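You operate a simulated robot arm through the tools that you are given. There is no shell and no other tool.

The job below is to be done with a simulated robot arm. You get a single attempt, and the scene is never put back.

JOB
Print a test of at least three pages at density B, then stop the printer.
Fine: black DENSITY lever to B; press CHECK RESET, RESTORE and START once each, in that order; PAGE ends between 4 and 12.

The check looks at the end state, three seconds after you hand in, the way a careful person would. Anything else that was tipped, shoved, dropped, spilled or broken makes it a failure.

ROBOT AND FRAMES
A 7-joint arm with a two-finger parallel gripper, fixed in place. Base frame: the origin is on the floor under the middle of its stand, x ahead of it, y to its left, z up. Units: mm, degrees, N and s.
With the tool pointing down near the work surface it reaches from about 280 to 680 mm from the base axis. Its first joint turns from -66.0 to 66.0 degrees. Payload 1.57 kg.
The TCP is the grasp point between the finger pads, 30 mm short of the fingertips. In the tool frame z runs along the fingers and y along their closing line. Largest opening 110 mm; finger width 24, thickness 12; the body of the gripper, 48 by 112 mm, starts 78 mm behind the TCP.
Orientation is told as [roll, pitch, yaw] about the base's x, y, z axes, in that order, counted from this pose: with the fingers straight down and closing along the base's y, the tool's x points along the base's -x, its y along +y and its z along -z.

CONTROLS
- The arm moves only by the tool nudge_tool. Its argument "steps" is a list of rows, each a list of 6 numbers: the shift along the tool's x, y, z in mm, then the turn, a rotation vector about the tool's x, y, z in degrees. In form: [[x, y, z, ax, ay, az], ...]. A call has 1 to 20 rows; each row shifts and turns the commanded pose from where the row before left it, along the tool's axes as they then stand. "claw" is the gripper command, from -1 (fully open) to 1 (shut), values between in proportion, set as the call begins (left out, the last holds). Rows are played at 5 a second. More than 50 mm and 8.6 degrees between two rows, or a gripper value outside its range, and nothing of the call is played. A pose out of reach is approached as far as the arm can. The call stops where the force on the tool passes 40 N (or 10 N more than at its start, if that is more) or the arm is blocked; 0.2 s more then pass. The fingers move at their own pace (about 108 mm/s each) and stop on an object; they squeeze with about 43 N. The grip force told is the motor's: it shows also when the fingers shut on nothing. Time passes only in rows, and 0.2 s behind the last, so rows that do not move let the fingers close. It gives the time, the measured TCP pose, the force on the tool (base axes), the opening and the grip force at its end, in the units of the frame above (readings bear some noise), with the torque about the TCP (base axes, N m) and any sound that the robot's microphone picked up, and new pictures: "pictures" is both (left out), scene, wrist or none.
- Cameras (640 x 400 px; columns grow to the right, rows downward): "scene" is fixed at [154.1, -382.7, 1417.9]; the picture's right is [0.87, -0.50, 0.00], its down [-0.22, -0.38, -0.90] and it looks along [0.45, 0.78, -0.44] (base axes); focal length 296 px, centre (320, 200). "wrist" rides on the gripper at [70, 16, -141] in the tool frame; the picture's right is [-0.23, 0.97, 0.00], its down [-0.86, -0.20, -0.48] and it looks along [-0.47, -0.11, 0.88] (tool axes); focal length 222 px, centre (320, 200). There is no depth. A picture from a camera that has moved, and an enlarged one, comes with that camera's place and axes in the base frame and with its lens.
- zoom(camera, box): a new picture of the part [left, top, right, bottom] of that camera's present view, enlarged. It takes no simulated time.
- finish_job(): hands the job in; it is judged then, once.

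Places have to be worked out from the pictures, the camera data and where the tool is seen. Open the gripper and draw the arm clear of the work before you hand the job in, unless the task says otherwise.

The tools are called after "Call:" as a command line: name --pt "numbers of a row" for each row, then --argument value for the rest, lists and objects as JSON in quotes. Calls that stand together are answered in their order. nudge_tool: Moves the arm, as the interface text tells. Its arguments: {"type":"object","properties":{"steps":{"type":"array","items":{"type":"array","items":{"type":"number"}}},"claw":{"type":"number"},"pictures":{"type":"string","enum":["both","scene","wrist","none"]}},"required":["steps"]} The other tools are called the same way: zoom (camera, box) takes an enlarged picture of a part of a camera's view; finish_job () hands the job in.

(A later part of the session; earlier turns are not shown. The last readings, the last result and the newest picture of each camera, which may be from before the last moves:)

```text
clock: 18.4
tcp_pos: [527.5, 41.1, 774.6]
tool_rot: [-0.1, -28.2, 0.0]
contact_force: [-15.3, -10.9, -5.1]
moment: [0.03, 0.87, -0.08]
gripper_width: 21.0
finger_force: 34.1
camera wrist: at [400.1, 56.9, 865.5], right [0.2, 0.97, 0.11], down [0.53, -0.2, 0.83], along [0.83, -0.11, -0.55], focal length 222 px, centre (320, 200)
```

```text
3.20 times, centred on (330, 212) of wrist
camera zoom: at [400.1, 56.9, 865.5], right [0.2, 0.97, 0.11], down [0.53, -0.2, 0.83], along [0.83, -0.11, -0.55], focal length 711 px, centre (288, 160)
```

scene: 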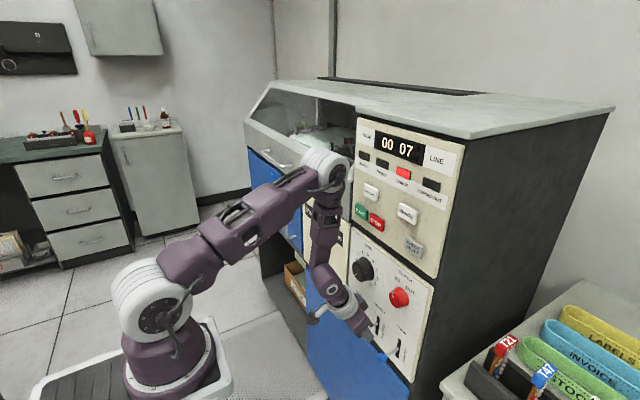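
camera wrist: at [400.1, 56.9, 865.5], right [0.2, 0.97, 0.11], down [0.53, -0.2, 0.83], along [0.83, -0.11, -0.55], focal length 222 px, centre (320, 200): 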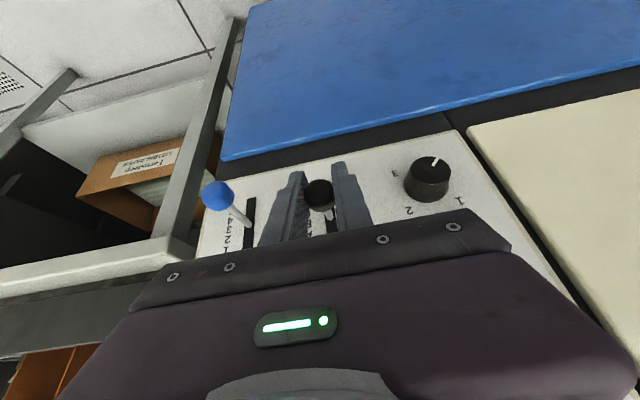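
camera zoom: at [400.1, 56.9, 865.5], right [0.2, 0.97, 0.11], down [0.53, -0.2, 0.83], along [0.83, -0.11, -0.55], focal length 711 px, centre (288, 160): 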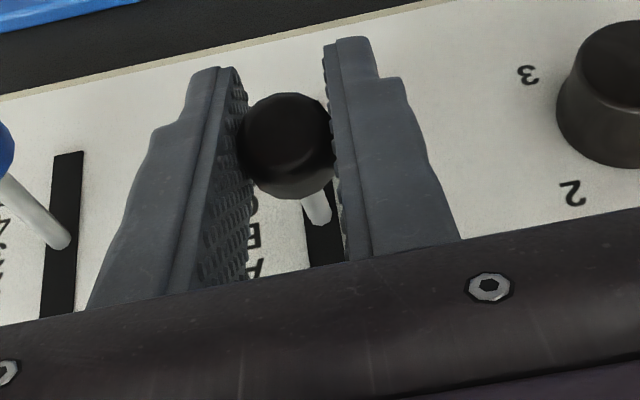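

The stick crossing has now covered roughly 0.7 of the C→B spacing with the knob +20 mm. There's a -15 N push in x, so I relax x by 1 mm and raise further.

Call:
nudge_tool --pt "-0.55 0 -3.12 0 0 0" --pt "0 0 0 0 0 0" --pictures "none"

Call:
nudge_tool --pt "-1.43 0 -2.64 0 0 0" --pt "0 0 0 0 0 0" --pictures "both"

Call:
zoom --camera "scene" --box '[355, 300, 415, 337]'

Call:
zoom --camera "wrist" --box '[230, 150, 430, 275]'

```text
clock: 19.0
tcp_pos: [529.8, 40.1, 778.0]
tool_rot: [-0.1, -28.5, 0.0]
contact_force: [-3.0, -12.2, -7.6]
moment: [-0.02, 0.77, 0.0]
gripper_width: 21.1
finger_force: 34.4
```

```text
clock: 19.6
tcp_pos: [529.8, 41.3, 779.9]
tool_rot: [-0.1, -28.6, 0.0]
contact_force: [12.0, -16.2, -10.7]
moment: [0.04, 0.62, 0.0]
gripper_width: 21.0
finger_force: 34.7
camera wrist: at [401.2, 57.1, 871.7], right [0.2, 0.97, 0.11], down [0.52, -0.2, 0.83], along [0.83, -0.11, -0.55], focal length 222 px, centre (320, 200)
```

scene: 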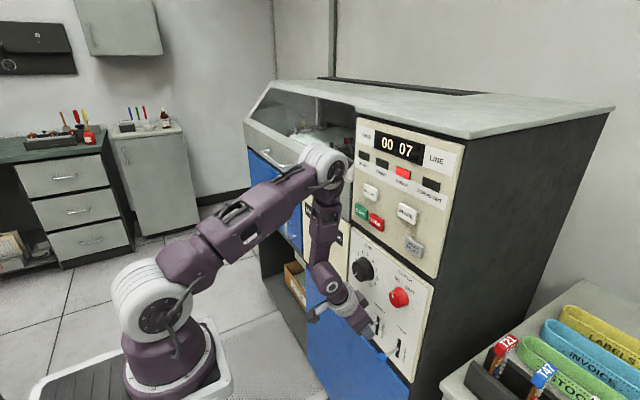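
wrist: 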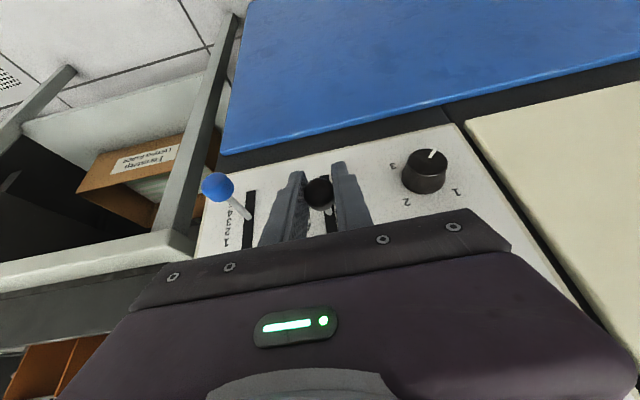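

```text
10.67 times, centred on (385, 318) of scene
camera zoom: at [154.6, -383.0, 1417.7], right [0.87, -0.5, 0.0], down [-0.22, -0.38, -0.9], along [0.45, 0.78, -0.44], focal length 3161 px, centre (-373, -1064)
```

zoom: 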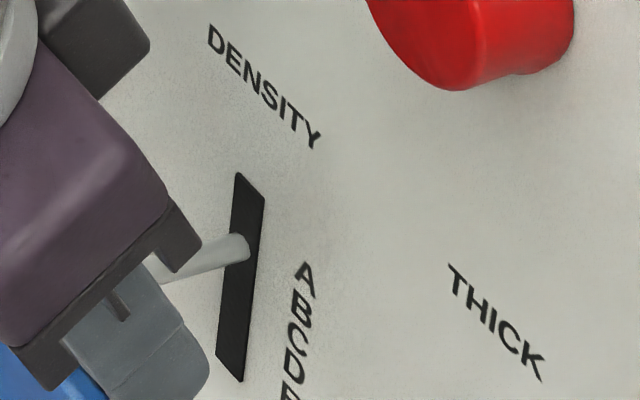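

```text
3.20 times, centred on (330, 212) of wrist
camera zoom: at [401.2, 57.1, 871.7], right [0.2, 0.97, 0.11], down [0.52, -0.2, 0.83], along [0.83, -0.11, -0.55], focal length 711 px, centre (288, 160)
```

zoom: 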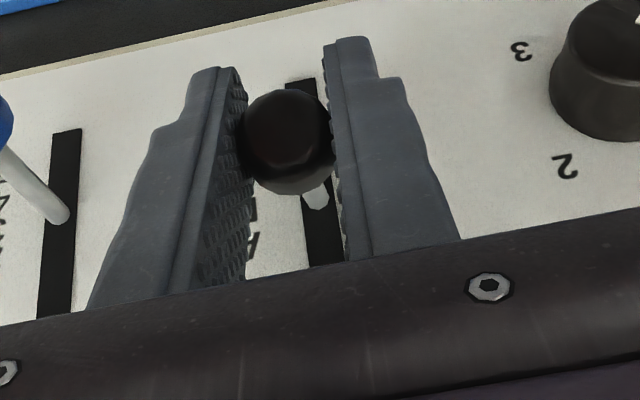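

By both views the stick now crosses the panel in line with letter B (crossing 8.6 mm above slot middle, letter spacing 8.5 mm). I open the fingers and check that the lever stays.

Call:
nudge_tool --pt "0 0 0 0 0 0" --pt "0 0 0 0 0 0" --pt "0 0 0 0 0 0" --claw 0 --pictures "both"

Call:
zoom --camera "scene" --box '[355, 300, 415, 337]'

Call:
zoom --camera "wrist" --box '[230, 150, 430, 275]'

```text
clock: 20.4
tcp_pos: [529.5, 41.7, 779.9]
tool_rot: [-0.1, -28.3, 0.1]
contact_force: [0.1, -0.7, 0.0]
moment: [-0.02, -0.05, 0.0]
gripper_width: 54.7
finger_force: 0.1
camera wrist: at [399.9, 57.7, 871.6], right [0.2, 0.97, 0.11], down [0.52, -0.2, 0.83], along [0.83, -0.11, -0.55], focal length 222 px, centre (320, 200)
```

scene: 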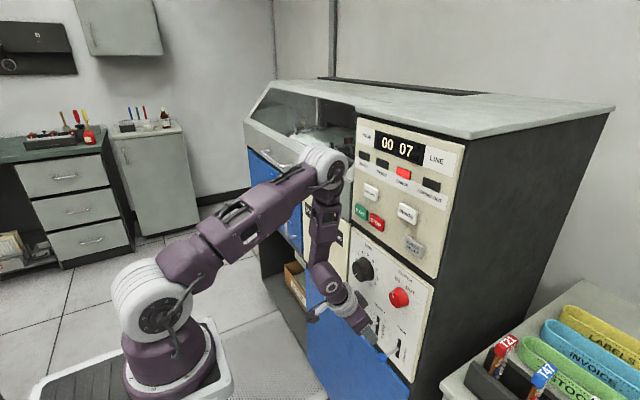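
wrist: 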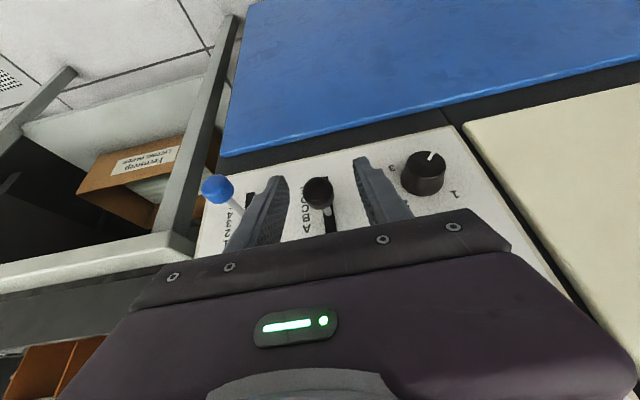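

```text
10.67 times, centred on (385, 318) of scene
camera zoom: at [154.1, -382.7, 1417.9], right [0.87, -0.5, 0.0], down [-0.22, -0.38, -0.9], along [0.45, 0.78, -0.44], focal length 3161 px, centre (-373, -1064)
```

zoom: 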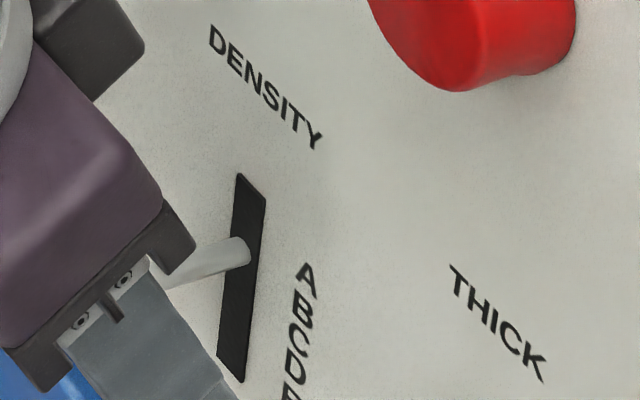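

```text
3.20 times, centred on (330, 212) of wrist
camera zoom: at [399.9, 57.7, 871.6], right [0.2, 0.97, 0.11], down [0.52, -0.2, 0.83], along [0.83, -0.11, -0.55], focal length 711 px, centre (288, 160)
```

zoom: 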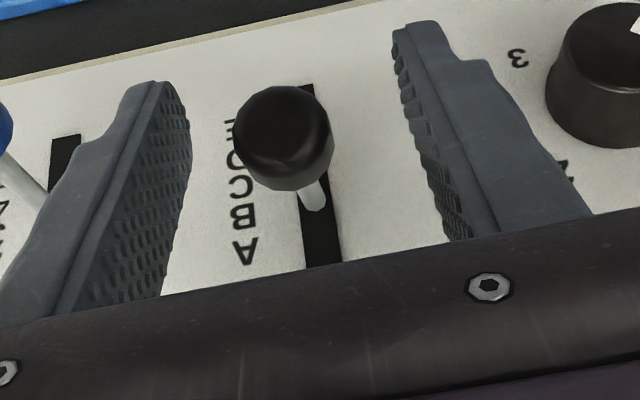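

The lever holds in line with B after release. I withdraw straight back from the knob, then look again with nothing in the way.

Call:
nudge_tool --pt "17.6 0 -9.5 0 0 0" --pt "17.6 0 -9.5 0 0 0" --pt "17.6 0 -9.5 0 0 0" --pictures "none"

Call:
nudge_tool --pt "-19.5 -10.3 -33.5 0 0 0" --pt "-19.5 -10.3 -33.5 0 0 0" --pt "-19.5 -10.3 -33.5 0 0 0" --pt "-19.5 -10.3 -33.5 0 0 0" --claw 1 --pictures "both"

Call:
zoom --camera "scene" --box '[355, 300, 415, 337]'

Call:
zoom --camera "wrist" --box '[270, 130, 390, 205]'

```text
clock: 21.2
tcp_pos: [468.9, 40.7, 779.3]
tool_rot: [-0.1, -28.5, 0.0]
contact_force: [0.1, 0.7, -0.2]
moment: [-0.01, -0.01, -0.01]
gripper_width: 55.0
finger_force: 0.0
```

```text
clock: 22.2
tcp_pos: [472.6, 0.8, 935.0]
tool_rot: [-0.1, -28.4, -0.1]
contact_force: [0.4, 0.3, 0.0]
moment: [0.0, 0.0, 0.0]
gripper_width: 0.0
finger_force: 21.7
camera wrist: at [344.2, 17.7, 1027.2], right [0.2, 0.97, 0.11], down [0.52, -0.2, 0.83], along [0.83, -0.11, -0.55], focal length 222 px, centre (320, 200)
```

scene: 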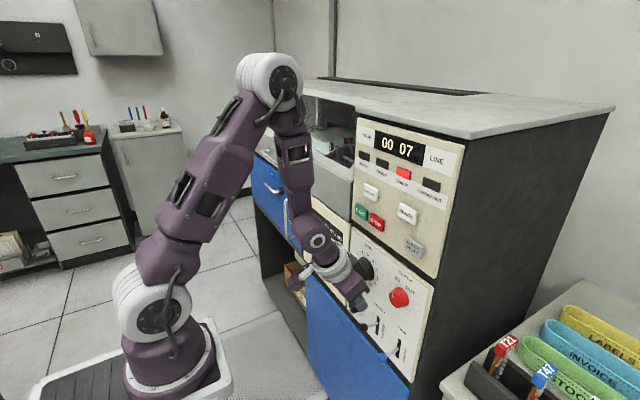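
wrist: 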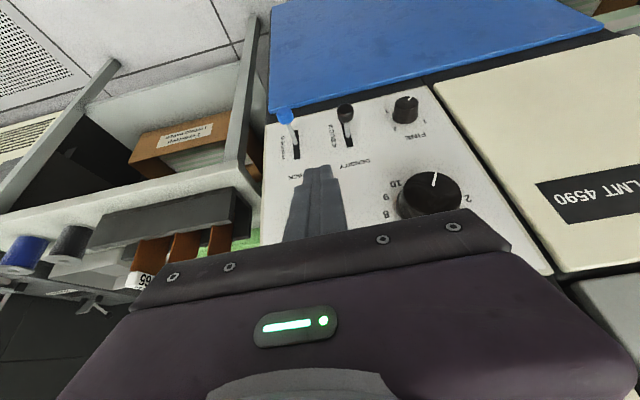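

```text
10.67 times, centred on (385, 318) of scene
camera zoom: at [154.1, -382.7, 1417.9], right [0.87, -0.5, 0.0], down [-0.22, -0.38, -0.9], along [0.45, 0.78, -0.44], focal length 3161 px, centre (-373, -1064)
```

zoom: 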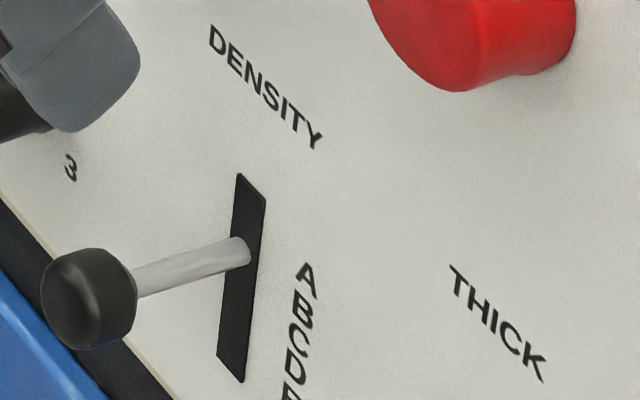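

```text
5.33 times, centred on (330, 168) of wrist
camera zoom: at [344.2, 17.7, 1027.2], right [0.2, 0.97, 0.11], down [0.52, -0.2, 0.83], along [0.83, -0.11, -0.55], focal length 1185 px, centre (267, 373)
```

zoom: 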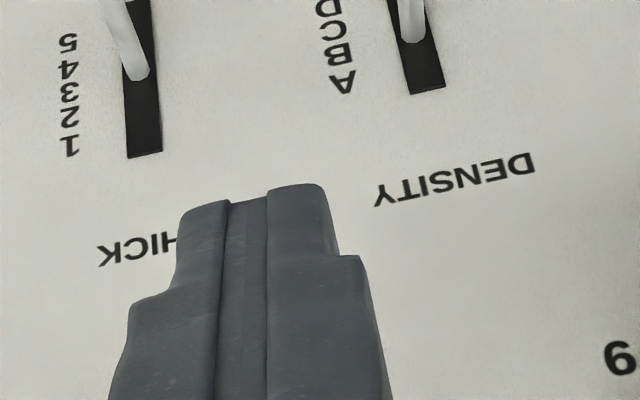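

With a clear view, the stick foot lines up with B in both cameras (checked against how THICK lines up with 3). Now up to in front of CHECK RESET with fingers closed.

Call:
nudge_tool --pt "-19.5 -10.3 -33.5 0 0 0" --pt "-19.5 -10.3 -33.5 0 0 0" --pt "-19.5 -10.3 -33.5 0 0 0" --pt "-19.5 -10.3 -33.5 0 0 0" --pictures "both"

```text
clock: 23.2
tcp_pos: [475.2, -40.7, 1091.2]
tool_rot: [-0.1, -28.4, 0.0]
contact_force: [0.3, -0.7, -0.3]
moment: [-0.03, 0.04, -0.02]
gripper_width: 0.0
finger_force: 21.0
camera wrist: at [347.2, -24.3, 1182.0], right [0.2, 0.97, 0.11], down [0.52, -0.2, 0.83], along [0.83, -0.11, -0.55], focal length 222 px, centre (320, 200)
```

scene: 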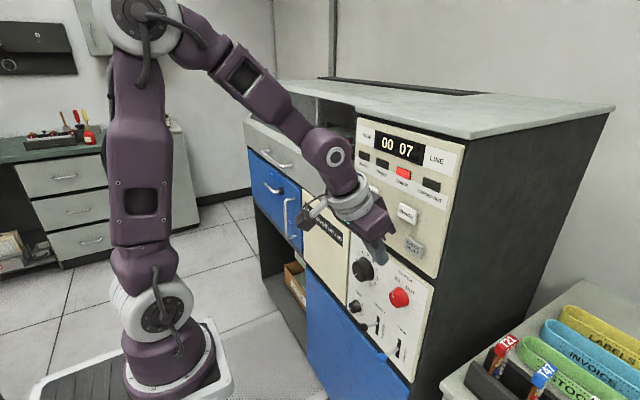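
wrist: 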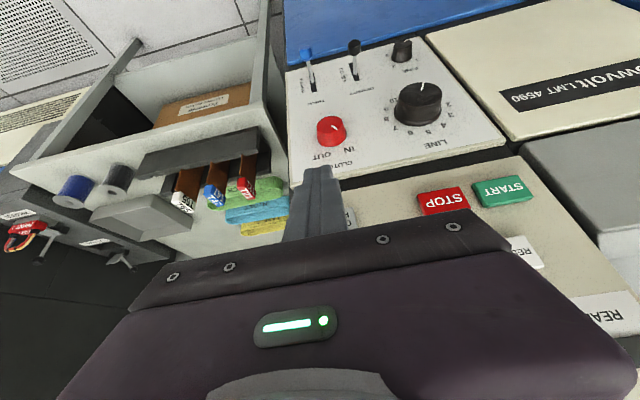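

Reached (475, -41, 1091). I pitch the fingers up towards -50° so that the tips lead the press.

Call:
nudge_tool --pt "0 0 0 0 -7.2 0" --pt "0 0 0 0 -7.2 0" --pt "0 0 0 0 -7.2 0" --pt "0 0 0 0 0 0" --pictures "both"

Call:
zoom --camera "wrist" --box '[240, 60, 480, 210]'

```text
clock: 24.2
tcp_pos: [477.2, -39.8, 1088.7]
tool_rot: [-0.1, -47.3, 0.4]
contact_force: [0.4, -0.5, -0.4]
moment: [0.0, 0.03, 0.02]
gripper_width: 0.0
finger_force: 21.7
camera wrist: at [326.2, -24.5, 1133.0], right [0.15, 0.97, 0.17], down [0.23, -0.2, 0.95], along [0.96, -0.11, -0.25], focal length 222 px, centre (320, 200)
```

scene: 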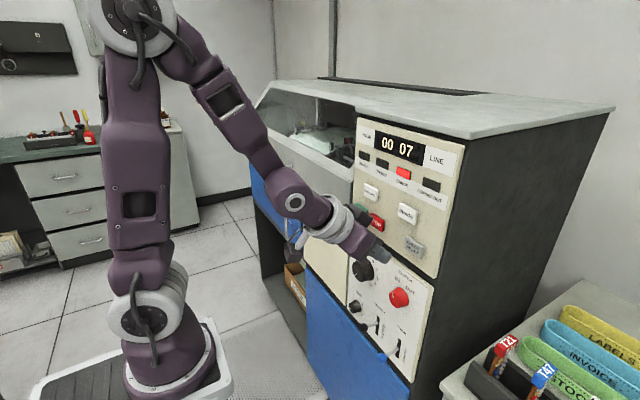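
wrist: 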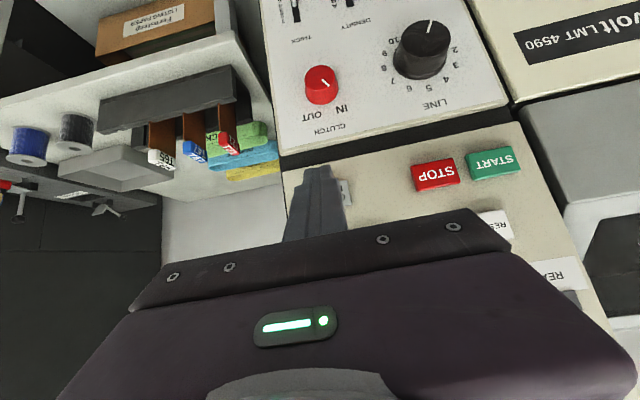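

```text
2.67 times, centred on (360, 135) of wrist
camera zoom: at [326.2, -24.5, 1133.0], right [0.15, 0.97, 0.17], down [0.23, -0.2, 0.95], along [0.96, -0.11, -0.25], focal length 592 px, centre (213, 373)
```

zoom: 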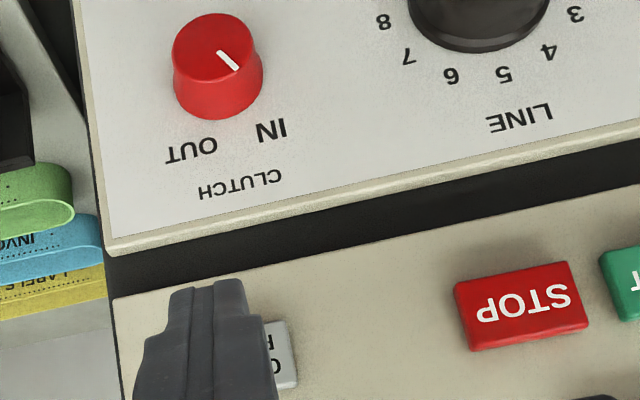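

At pitch -47° the closed tips are right in front of CHECK RESET. I approach to a few mm short of the button face.

Call:
nudge_tool --pt "-10.9 -0.4 18.1 0 0 0" --pt "-10.9 -0.4 18.1 0 0 0" --pt "-9.5 -0.4 16.5 0 0 0" --pt "0 0 0 0 0 0" --pictures "both"

Call:
zoom --camera "scene" --box '[350, 180, 450, 280]'

Call:
zoom --camera "wrist" --box '[240, 110, 400, 210]'

```text
clock: 25.2
tcp_pos: [538.3, -42.2, 1079.5]
tool_rot: [0.0, -50.0, 0.1]
contact_force: [-0.7, -1.0, -0.3]
moment: [-0.01, -0.04, 0.01]
gripper_width: 0.2
finger_force: 21.0
camera wrist: at [384.9, -25.1, 1118.3], right [0.15, 0.97, 0.17], down [0.18, -0.2, 0.96], along [0.97, -0.11, -0.21], focal length 222 px, centre (320, 200)
```

scene: 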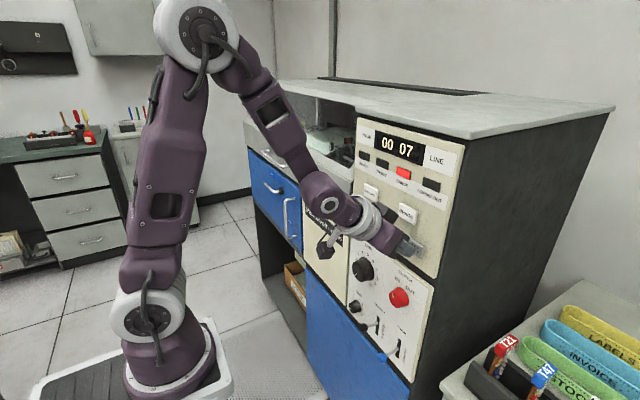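
wrist: 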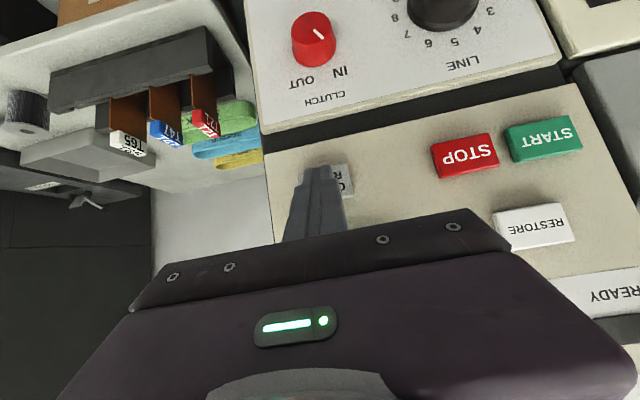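

```text
4.00 times, centred on (400, 230) of scene
camera zoom: at [154.1, -382.7, 1417.9], right [0.87, -0.5, 0.0], down [-0.22, -0.38, -0.9], along [0.45, 0.78, -0.44], focal length 1185 px, centre (0, 80)
```

zoom: 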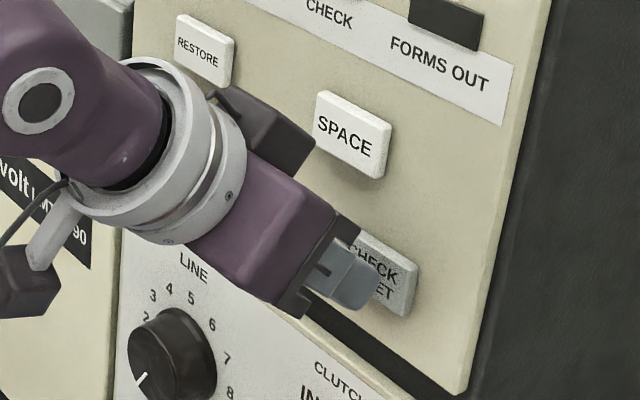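

```text
4.00 times, centred on (320, 160) of wrist
camera zoom: at [384.9, -25.1, 1118.3], right [0.15, 0.97, 0.17], down [0.18, -0.2, 0.96], along [0.97, -0.11, -0.21], focal length 888 px, centre (320, 360)
```

zoom: 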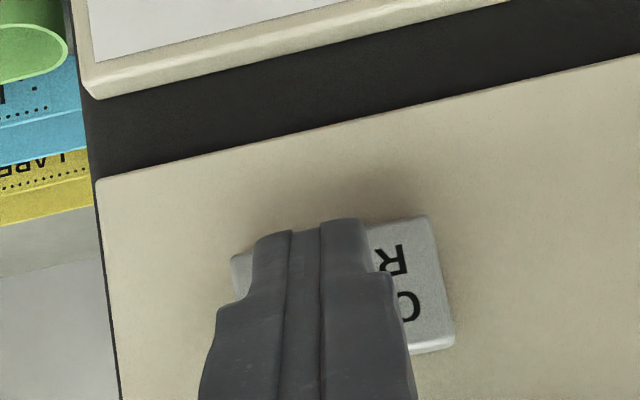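

The tips are about 5 mm off the face and ~4 mm to one side of the button's centre but well on it. I shift 3 mm and press in with small steps.

Call:
nudge_tool --pt "0 3 0 0 0 0" --pt "-1.6 0 1.92 0 0 0" --pt "-1.6 0 1.92 0 0 0" --pictures "none"

```text
clock: 26.0
tcp_pos: [543.3, -38.9, 1080.6]
tool_rot: [-0.2, -50.0, 0.2]
contact_force: [-2.1, -1.1, -0.3]
moment: [0.03, 0.02, -0.03]
gripper_width: 0.1
finger_force: 20.9
heard: click
```

A click was heard with only ~2 N on the tool. I check the CHECK lamp before doing anything more.

Call:
zoom --camera "scene" --box '[340, 110, 480, 270]'

```text
2.50 times, centred on (410, 190) of scene
camera zoom: at [154.0, -382.7, 1417.9], right [0.87, -0.5, 0.0], down [-0.22, -0.38, -0.9], along [0.45, 0.78, -0.44], focal length 741 px, centre (95, 225)
```

zoom: 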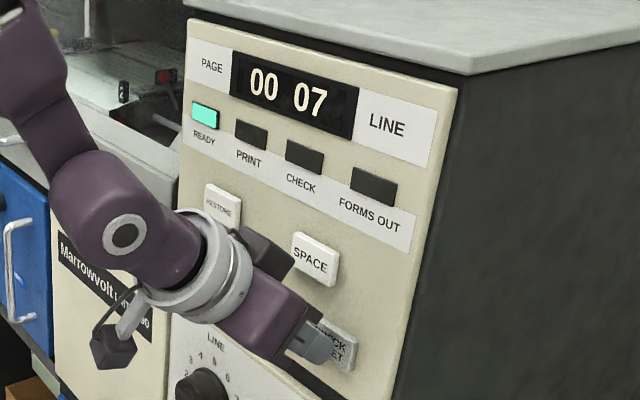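

CHECK is out and READY is lit: CHECK RESET registered. I withdraw straight back and move over to in front of RESTORE.

Call:
nudge_tool --pt "22.5 0 -26.8 0 0 0" --pt "22.5 0 -26.8 0 0 0" --pt "-13.5 36.8 -9.7 0 0 0" --pt "-13.5 36.8 -9.7 0 0 0" --pt "-13.5 36.8 -9.7 0 0 0" --pt "-13.5 36.8 -9.7 0 0 0" --pt "0 0 0 0 0 0" --pictures "both"

Call:
zoom --camera "scene" --box '[340, 110, 480, 200]'

Call:
zoom --camera "wrist" --box '[220, 60, 460, 210]'

```text
clock: 27.6
tcp_pos: [486.1, 107.1, 1146.8]
tool_rot: [0.0, -49.9, 0.1]
contact_force: [0.4, -0.1, 0.7]
moment: [0.01, -0.03, -0.01]
gripper_width: 0.1
finger_force: 21.2
out of reach, approached as far as the arm can: row 2
camera wrist: at [333.1, 123.9, 1184.4], right [0.14, 0.97, 0.17], down [0.18, -0.2, 0.96], along [0.97, -0.11, -0.21], focal length 222 px, centre (320, 200)
```

scene: 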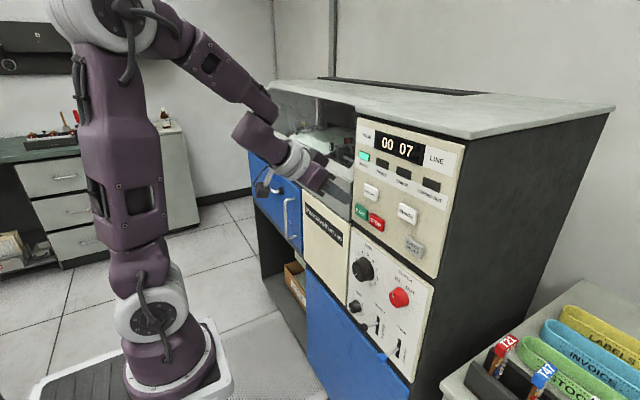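
wrist: 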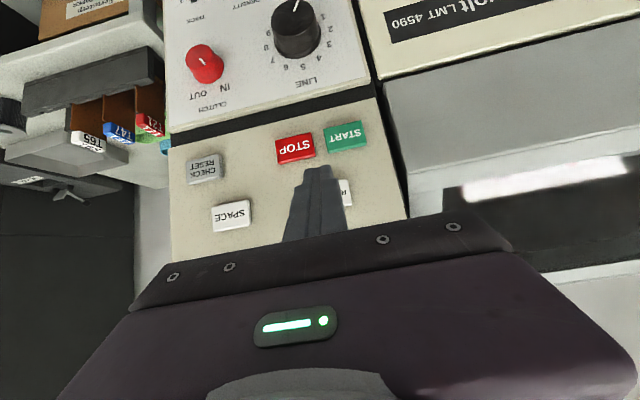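

```text
4.44 times, centred on (410, 155) of scene
camera zoom: at [154.1, -382.7, 1417.9], right [0.87, -0.5, 0.0], down [-0.22, -0.38, -0.9], along [0.45, 0.78, -0.44], focal length 1317 px, centre (-80, 400)
```

zoom: 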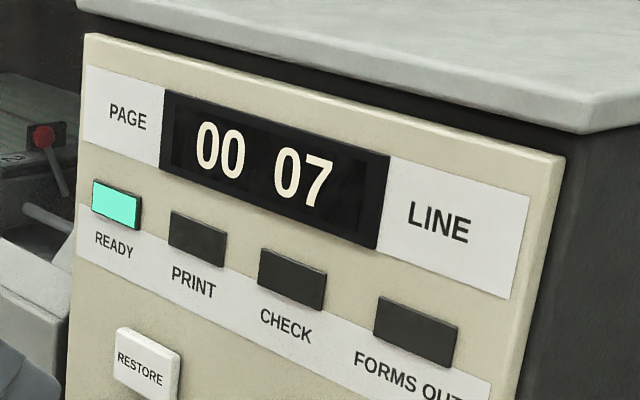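

```text
2.67 times, centred on (340, 135) of wrist
camera zoom: at [333.1, 123.9, 1184.4], right [0.14, 0.97, 0.17], down [0.18, -0.2, 0.96], along [0.97, -0.11, -0.21], focal length 592 px, centre (267, 373)
```

zoom: 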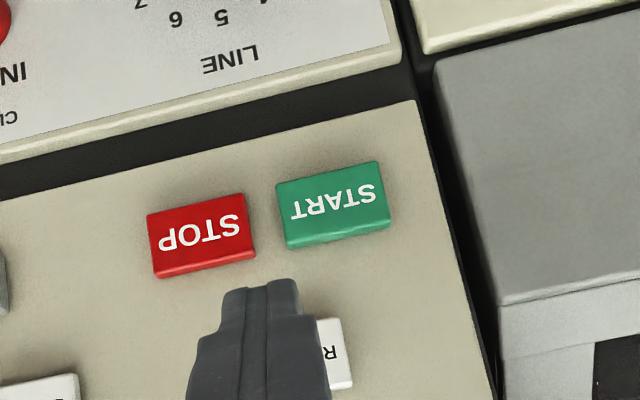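

READY is lit, counter still 00 07. RESTORE is straight ahead at y≈108; I approach to a few mm short of it.

Call:
nudge_tool --pt "-14.8 0.5 21.5 0 0 0" --pt "-14.0 0.5 20.5 0 0 0" --pt "0 0 0 0 0 0" --pictures "both"

Call:
zoom --camera "wrist" --box '[240, 110, 400, 210]'

Call:
zoom --camera "scene" --box '[320, 140, 440, 240]'

```text
clock: 28.4
tcp_pos: [537.0, 109.8, 1141.5]
tool_rot: [0.0, -49.9, 0.1]
contact_force: [0.0, -0.2, 0.5]
moment: [-0.03, 0.03, 0.0]
gripper_width: 0.0
finger_force: 21.6
camera wrist: at [383.7, 125.0, 1179.5], right [0.15, 0.97, 0.17], down [0.18, -0.2, 0.96], along [0.97, -0.11, -0.21], focal length 222 px, centre (320, 200)
```

scene: 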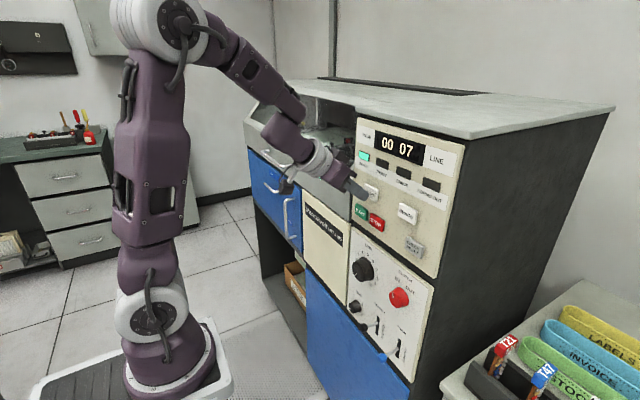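
wrist: 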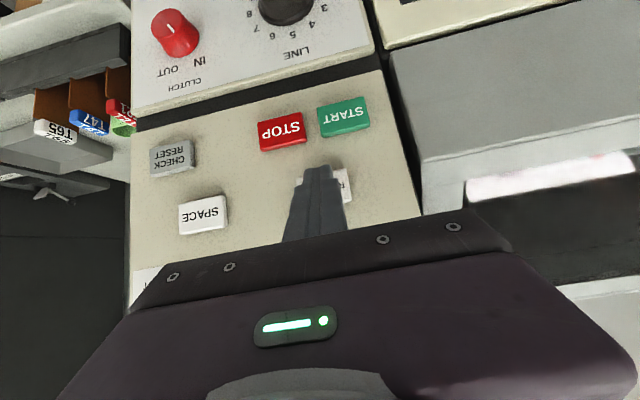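

```text
4.00 times, centred on (320, 160) of wrist
camera zoom: at [383.7, 125.0, 1179.5], right [0.15, 0.97, 0.17], down [0.18, -0.2, 0.96], along [0.97, -0.11, -0.21], focal length 888 px, centre (320, 360)
```

zoom: 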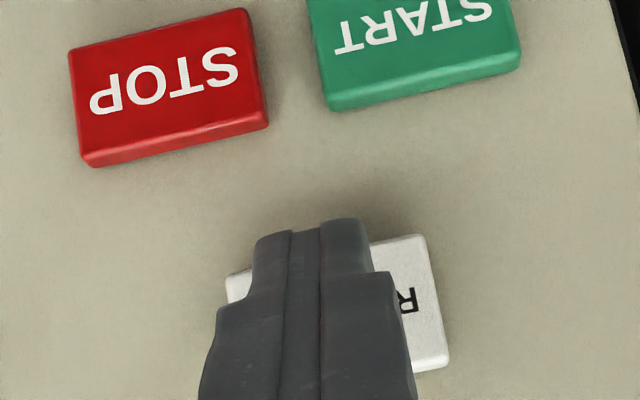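

```text
4.00 times, centred on (380, 190) of scene
camera zoom: at [154.1, -382.7, 1417.9], right [0.87, -0.5, 0.0], down [-0.22, -0.38, -0.9], along [0.45, 0.78, -0.44], focal length 1185 px, centre (80, 240)
```

zoom: 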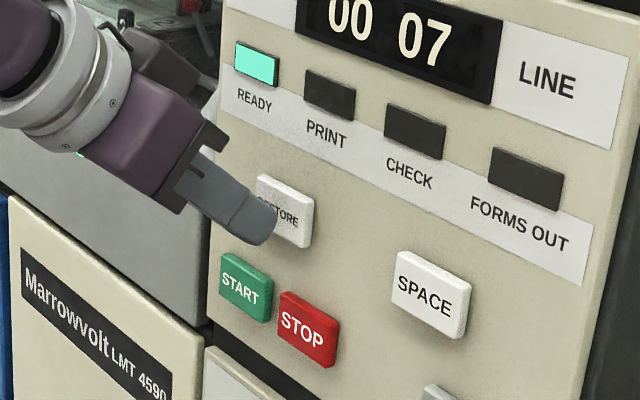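

The tips sit slightly low on RESTORE, so I raise 5 mm and shift 3 mm, then press in small steps.

Call:
nudge_tool --pt "-3.8 3 -3.2 0 0 0" --pt "-1.6 0 1.92 0 0 0" --pt "-1.6 0 1.92 0 0 0" --pictures "scene"

Call:
zoom --camera "scene" --box '[320, 120, 460, 240]'

```text
clock: 29.2
tcp_pos: [540.0, 110.8, 1146.3]
tool_rot: [-0.2, -50.0, 0.1]
contact_force: [0.5, -0.7, -0.5]
moment: [-0.02, 0.02, 0.02]
gripper_width: 0.4
finger_force: 21.7
```

scene: 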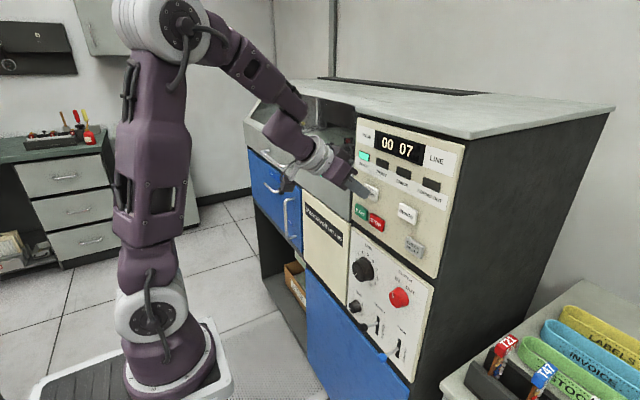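

```text
3.33 times, centred on (390, 180) of scene
camera zoom: at [154.1, -382.7, 1417.9], right [0.87, -0.5, 0.0], down [-0.22, -0.38, -0.9], along [0.45, 0.78, -0.44], focal length 988 px, centre (87, 267)
```

zoom: 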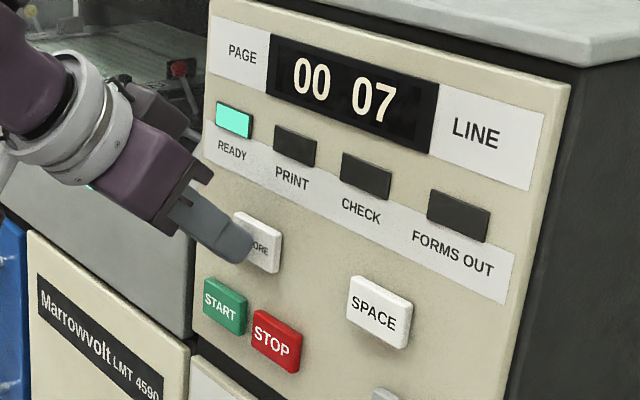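

No contact or click yet at x=540. I creep a further 2.5 mm at a time.

Call:
nudge_tool --pt "-1.6 0 1.92 0 0 0" --pictures "none"

```text
clock: 29.6
tcp_pos: [542.5, 110.3, 1145.4]
tool_rot: [-0.2, -50.1, 0.1]
contact_force: [-2.0, -0.1, -0.1]
moment: [-0.02, 0.04, 0.07]
gripper_width: 0.0
finger_force: 21.1
heard: click
```

A click at x≈542.5, same as before. I check the display for the effect of RESTORE.

Call:
zoom --camera "scene" --box '[320, 120, 460, 240]'

```text
3.33 times, centred on (390, 180) of scene
camera zoom: at [154.0, -382.7, 1417.9], right [0.87, -0.5, 0.0], down [-0.22, -0.38, -0.9], along [0.45, 0.78, -0.44], focal length 988 px, centre (87, 267)
```

zoom: 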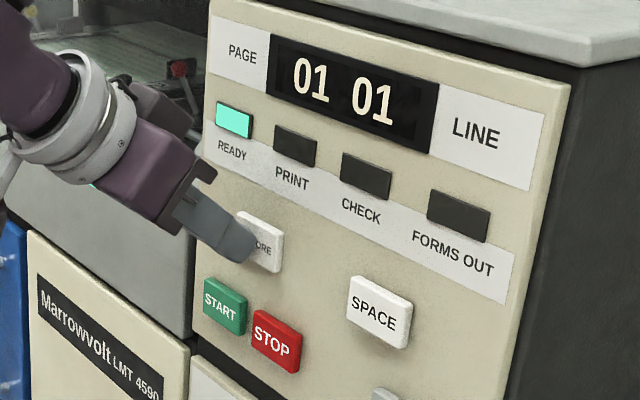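

RESTORE registered: PAGE 01, LINE 01. I back off and move in front of START (y≈138, z≈1063).

Call:
nudge_tool --pt "17.7 0 -21 0 0 0" --pt "17.7 0 -21 0 0 0" --pt "24.3 13.8 20.4 0 0 0" --pt "24.3 13.8 20.4 0 0 0" --pt "0 0 0 0 0 0" --pictures "both"

Call:
zoom --camera "wrist" --box '[220, 60, 460, 210]'

```text
clock: 30.8
tcp_pos: [485.3, 137.8, 1080.5]
tool_rot: [0.0, -50.1, 0.1]
contact_force: [-0.8, -0.3, -0.4]
moment: [0.02, 0.05, 0.0]
gripper_width: 0.1
finger_force: 20.4
camera wrist: at [332.6, 154.3, 1118.7], right [0.14, 0.97, 0.17], down [0.18, -0.2, 0.96], along [0.97, -0.11, -0.21], focal length 222 px, centre (320, 200)
```

scene: 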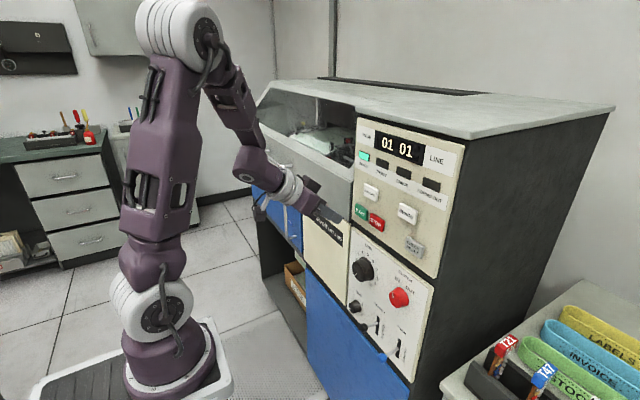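
wrist: 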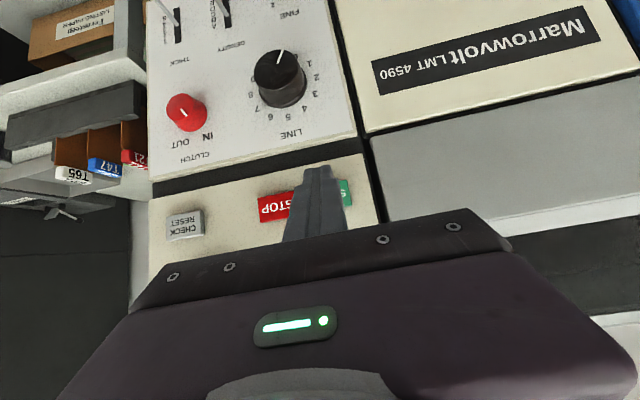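

```text
2.67 times, centred on (340, 135) of wrist
camera zoom: at [332.6, 154.3, 1118.7], right [0.14, 0.97, 0.17], down [0.18, -0.2, 0.96], along [0.97, -0.11, -0.21], focal length 592 px, centre (267, 373)
```

zoom: 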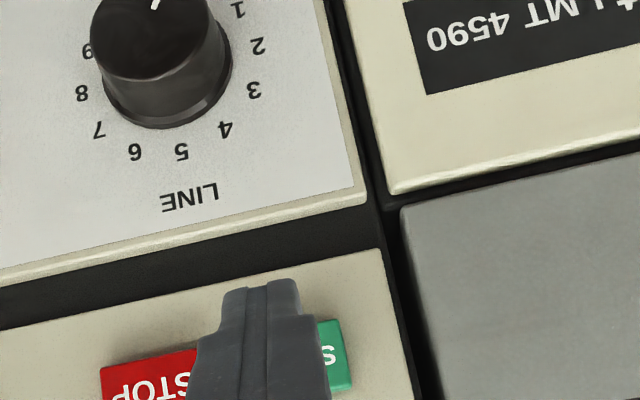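

START is ahead behind the tips. I close in to ~5 mm from it.

Call:
nudge_tool --pt "-16.3 1 19.5 0 0 0" --pt "-16.3 1 19.5 0 0 0" --pt "0 0 0 0 0 0" --pictures "both"

Call:
zoom --camera "wrist" --box '[240, 110, 400, 210]'

Call:
zoom --camera "scene" --box '[320, 140, 440, 240]'

```text
clock: 31.6
tcp_pos: [539.1, 140.0, 1079.4]
tool_rot: [-0.1, -50.0, 0.1]
contact_force: [0.4, -0.2, 0.1]
moment: [0.0, 0.0, 0.01]
gripper_width: 0.0
finger_force: 21.0
camera wrist: at [386.1, 156.9, 1117.3], right [0.15, 0.97, 0.17], down [0.18, -0.2, 0.96], along [0.97, -0.11, -0.21], focal length 222 px, centre (320, 200)
```

scene: 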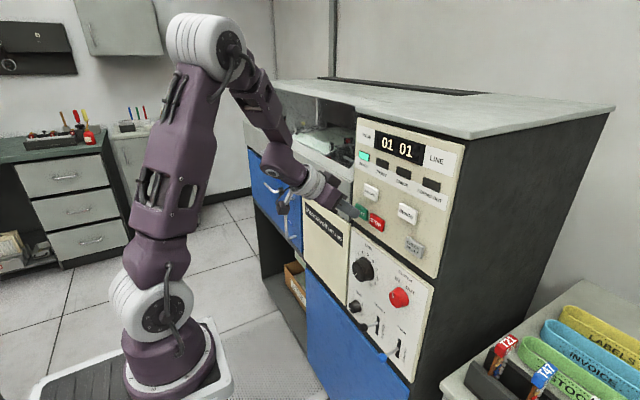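
wrist: 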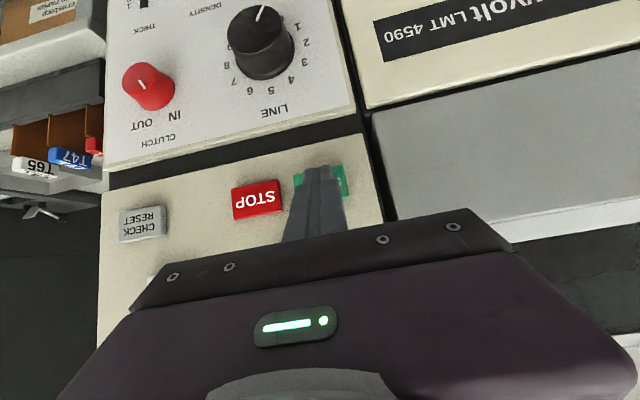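

```text
4.00 times, centred on (320, 160) of wrist
camera zoom: at [386.1, 156.9, 1117.3], right [0.15, 0.97, 0.17], down [0.18, -0.2, 0.96], along [0.97, -0.11, -0.21], focal length 888 px, centre (320, 360)
```

zoom: 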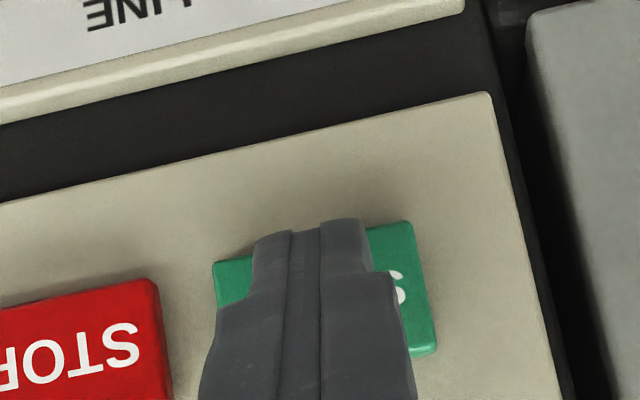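

```text
4.00 times, centred on (380, 190) of scene
camera zoom: at [154.1, -382.7, 1417.9], right [0.87, -0.5, 0.0], down [-0.22, -0.38, -0.9], along [0.45, 0.78, -0.44], focal length 1185 px, centre (80, 240)
```

zoom: 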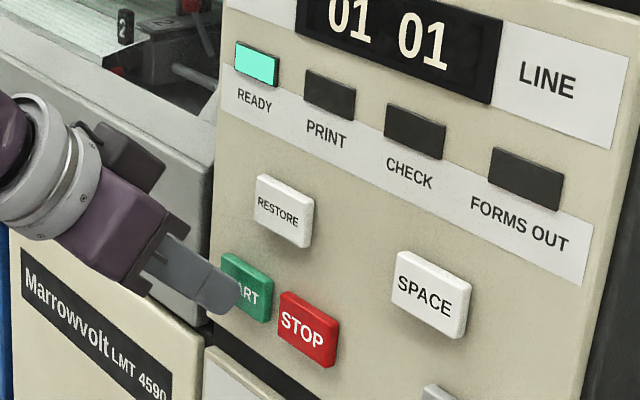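

The tips are centred on START. I press it now.

Call:
nudge_tool --pt "-1.5 0 1.8 0 0 0" --pt "-1.2 0 1.4 0 0 0" --pictures "scene"

Call:
zoom --camera "scene" --box '[320, 120, 460, 240]'

```text
clock: 32.2
tcp_pos: [542.8, 141.2, 1080.4]
tool_rot: [-0.2, -50.1, 0.2]
contact_force: [-2.0, -0.4, 0.0]
moment: [-0.01, 0.01, 0.01]
gripper_width: 0.1
finger_force: 21.4
heard: click
```

scene: 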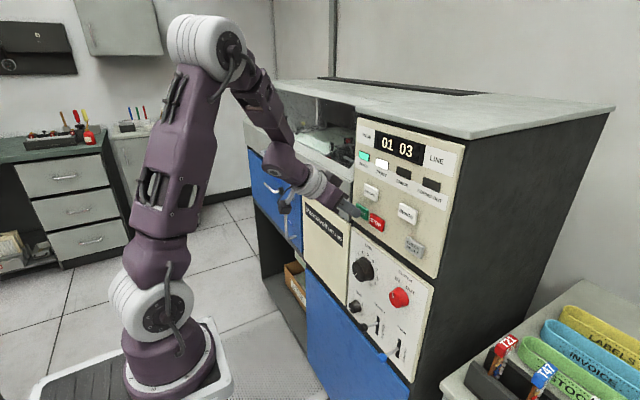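

```text
3.33 times, centred on (390, 180) of scene
camera zoom: at [154.0, -382.7, 1417.9], right [0.87, -0.5, 0.0], down [-0.22, -0.38, -0.9], along [0.45, 0.78, -0.44], focal length 988 px, centre (87, 267)
```

zoom: 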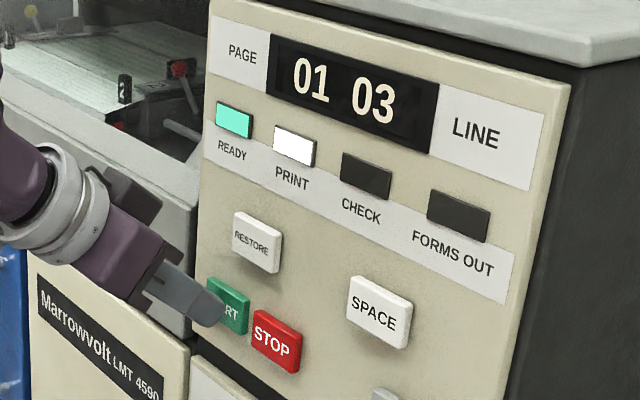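

PRINT is lit and lines are counting. I back off from START and position just in front of STOP (y≈81), watching the page counter.

Call:
nudge_tool --pt "12.9 0 -15.3 0 0 0" --pt "0 -29.8 0 0 0 0" --pt "0 -29.8 0 0 0 0" --pt "-9.7 0 11.5 0 0 0" --pictures "both"

Call:
zoom --camera "scene" --box '[320, 120, 460, 240]'

Call:
zoom --camera "wrist" --box '[240, 110, 400, 210]'

```text
clock: 33.2
tcp_pos: [537.4, 80.7, 1080.7]
tool_rot: [-0.1, -50.0, 0.1]
contact_force: [-0.5, -0.3, -0.9]
moment: [0.0, 0.03, 0.0]
gripper_width: 0.0
finger_force: 21.6
camera wrist: at [384.7, 96.6, 1118.7], right [0.15, 0.97, 0.17], down [0.18, -0.2, 0.96], along [0.97, -0.11, -0.21], focal length 222 px, centre (320, 200)
```

scene: 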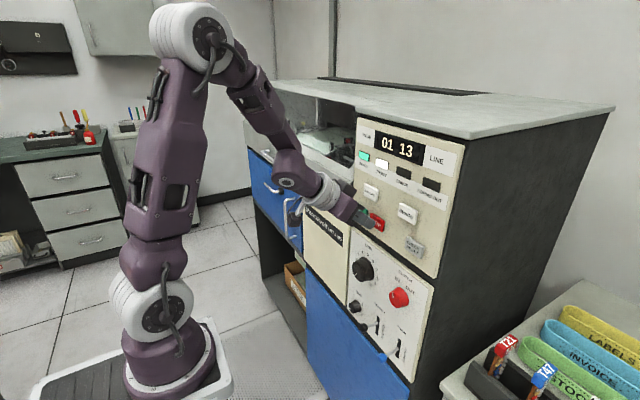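
wrist: 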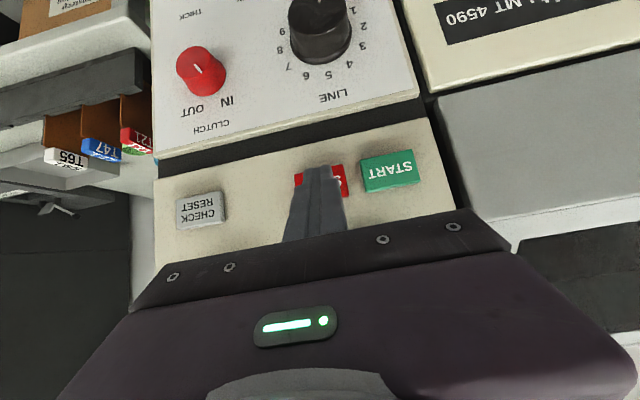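

```text
3.33 times, centred on (390, 180) of scene
camera zoom: at [154.1, -382.7, 1417.9], right [0.87, -0.5, 0.0], down [-0.22, -0.38, -0.9], along [0.45, 0.78, -0.44], focal length 988 px, centre (87, 267)
```

zoom: 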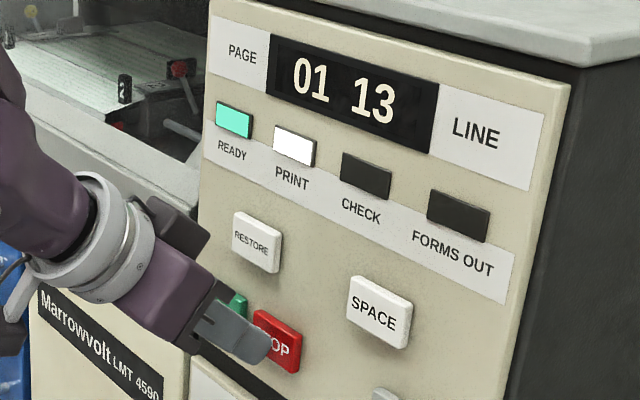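

```text
4.00 times, centred on (320, 160) of wrist
camera zoom: at [384.7, 96.6, 1118.7], right [0.15, 0.97, 0.17], down [0.18, -0.2, 0.96], along [0.97, -0.11, -0.21], focal length 888 px, centre (320, 360)
```

zoom: 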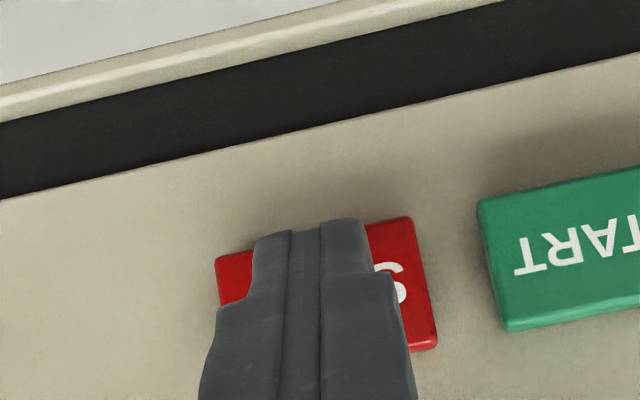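

Printing runs at about 10 lines a second and the tips hover centred in front of STOP. I wait, watching the counter.

Call:
nudge_tool --pt "0 0 0 0 0 0" --pt "0 0 0 0 0 0" --pt "0 0 0 0 0 0" --pt "0 0 0 0 0 0" --pt "0 0 0 0 0 0" --pt "0 0 0 0 0 0" --pt "0 0 0 0 0 0" --pt "0 0 0 0 0 0" --pt "0 0 0 0 0 0" --pt "0 0 0 0 0 0" --pt "0 0 0 0 0 0" --pt "0 0 0 0 0 0" --pt "0 0 0 0 0 0" --pt "0 0 0 0 0 0" --pt "0 0 0 0 0 0" --pt "0 0 0 0 0 0" --pt "0 0 0 0 0 0" --pt "0 0 0 0 0 0" --pt "0 0 0 0 0 0" --pt "0 0 0 0 0 0" --pictures "scene"

Call:
zoom --camera "scene" --box '[340, 110, 480, 200]'

```text
clock: 37.4
tcp_pos: [536.5, 80.6, 1080.9]
tool_rot: [-0.1, -50.0, 0.1]
contact_force: [-0.6, -0.7, -0.1]
moment: [-0.01, 0.03, 0.0]
gripper_width: 0.0
finger_force: 21.7
```

scene: 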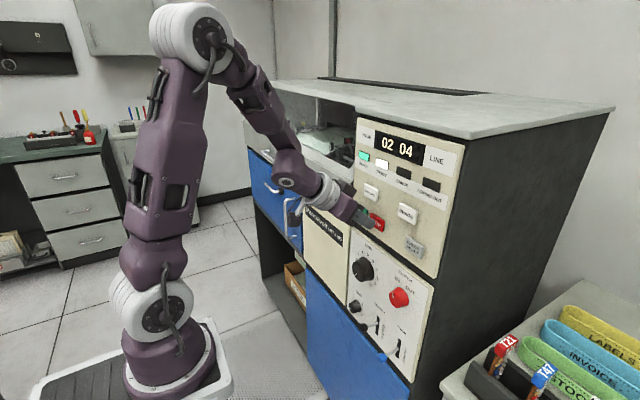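

```text
4.44 times, centred on (410, 155) of scene
camera zoom: at [154.1, -382.7, 1417.9], right [0.87, -0.5, 0.0], down [-0.22, -0.38, -0.9], along [0.45, 0.78, -0.44], focal length 1317 px, centre (-80, 400)
```

zoom: 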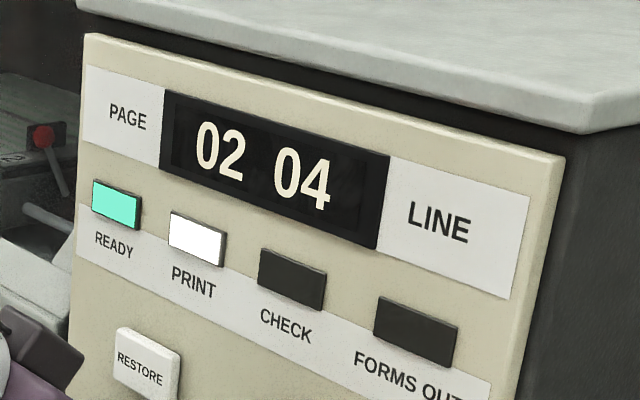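

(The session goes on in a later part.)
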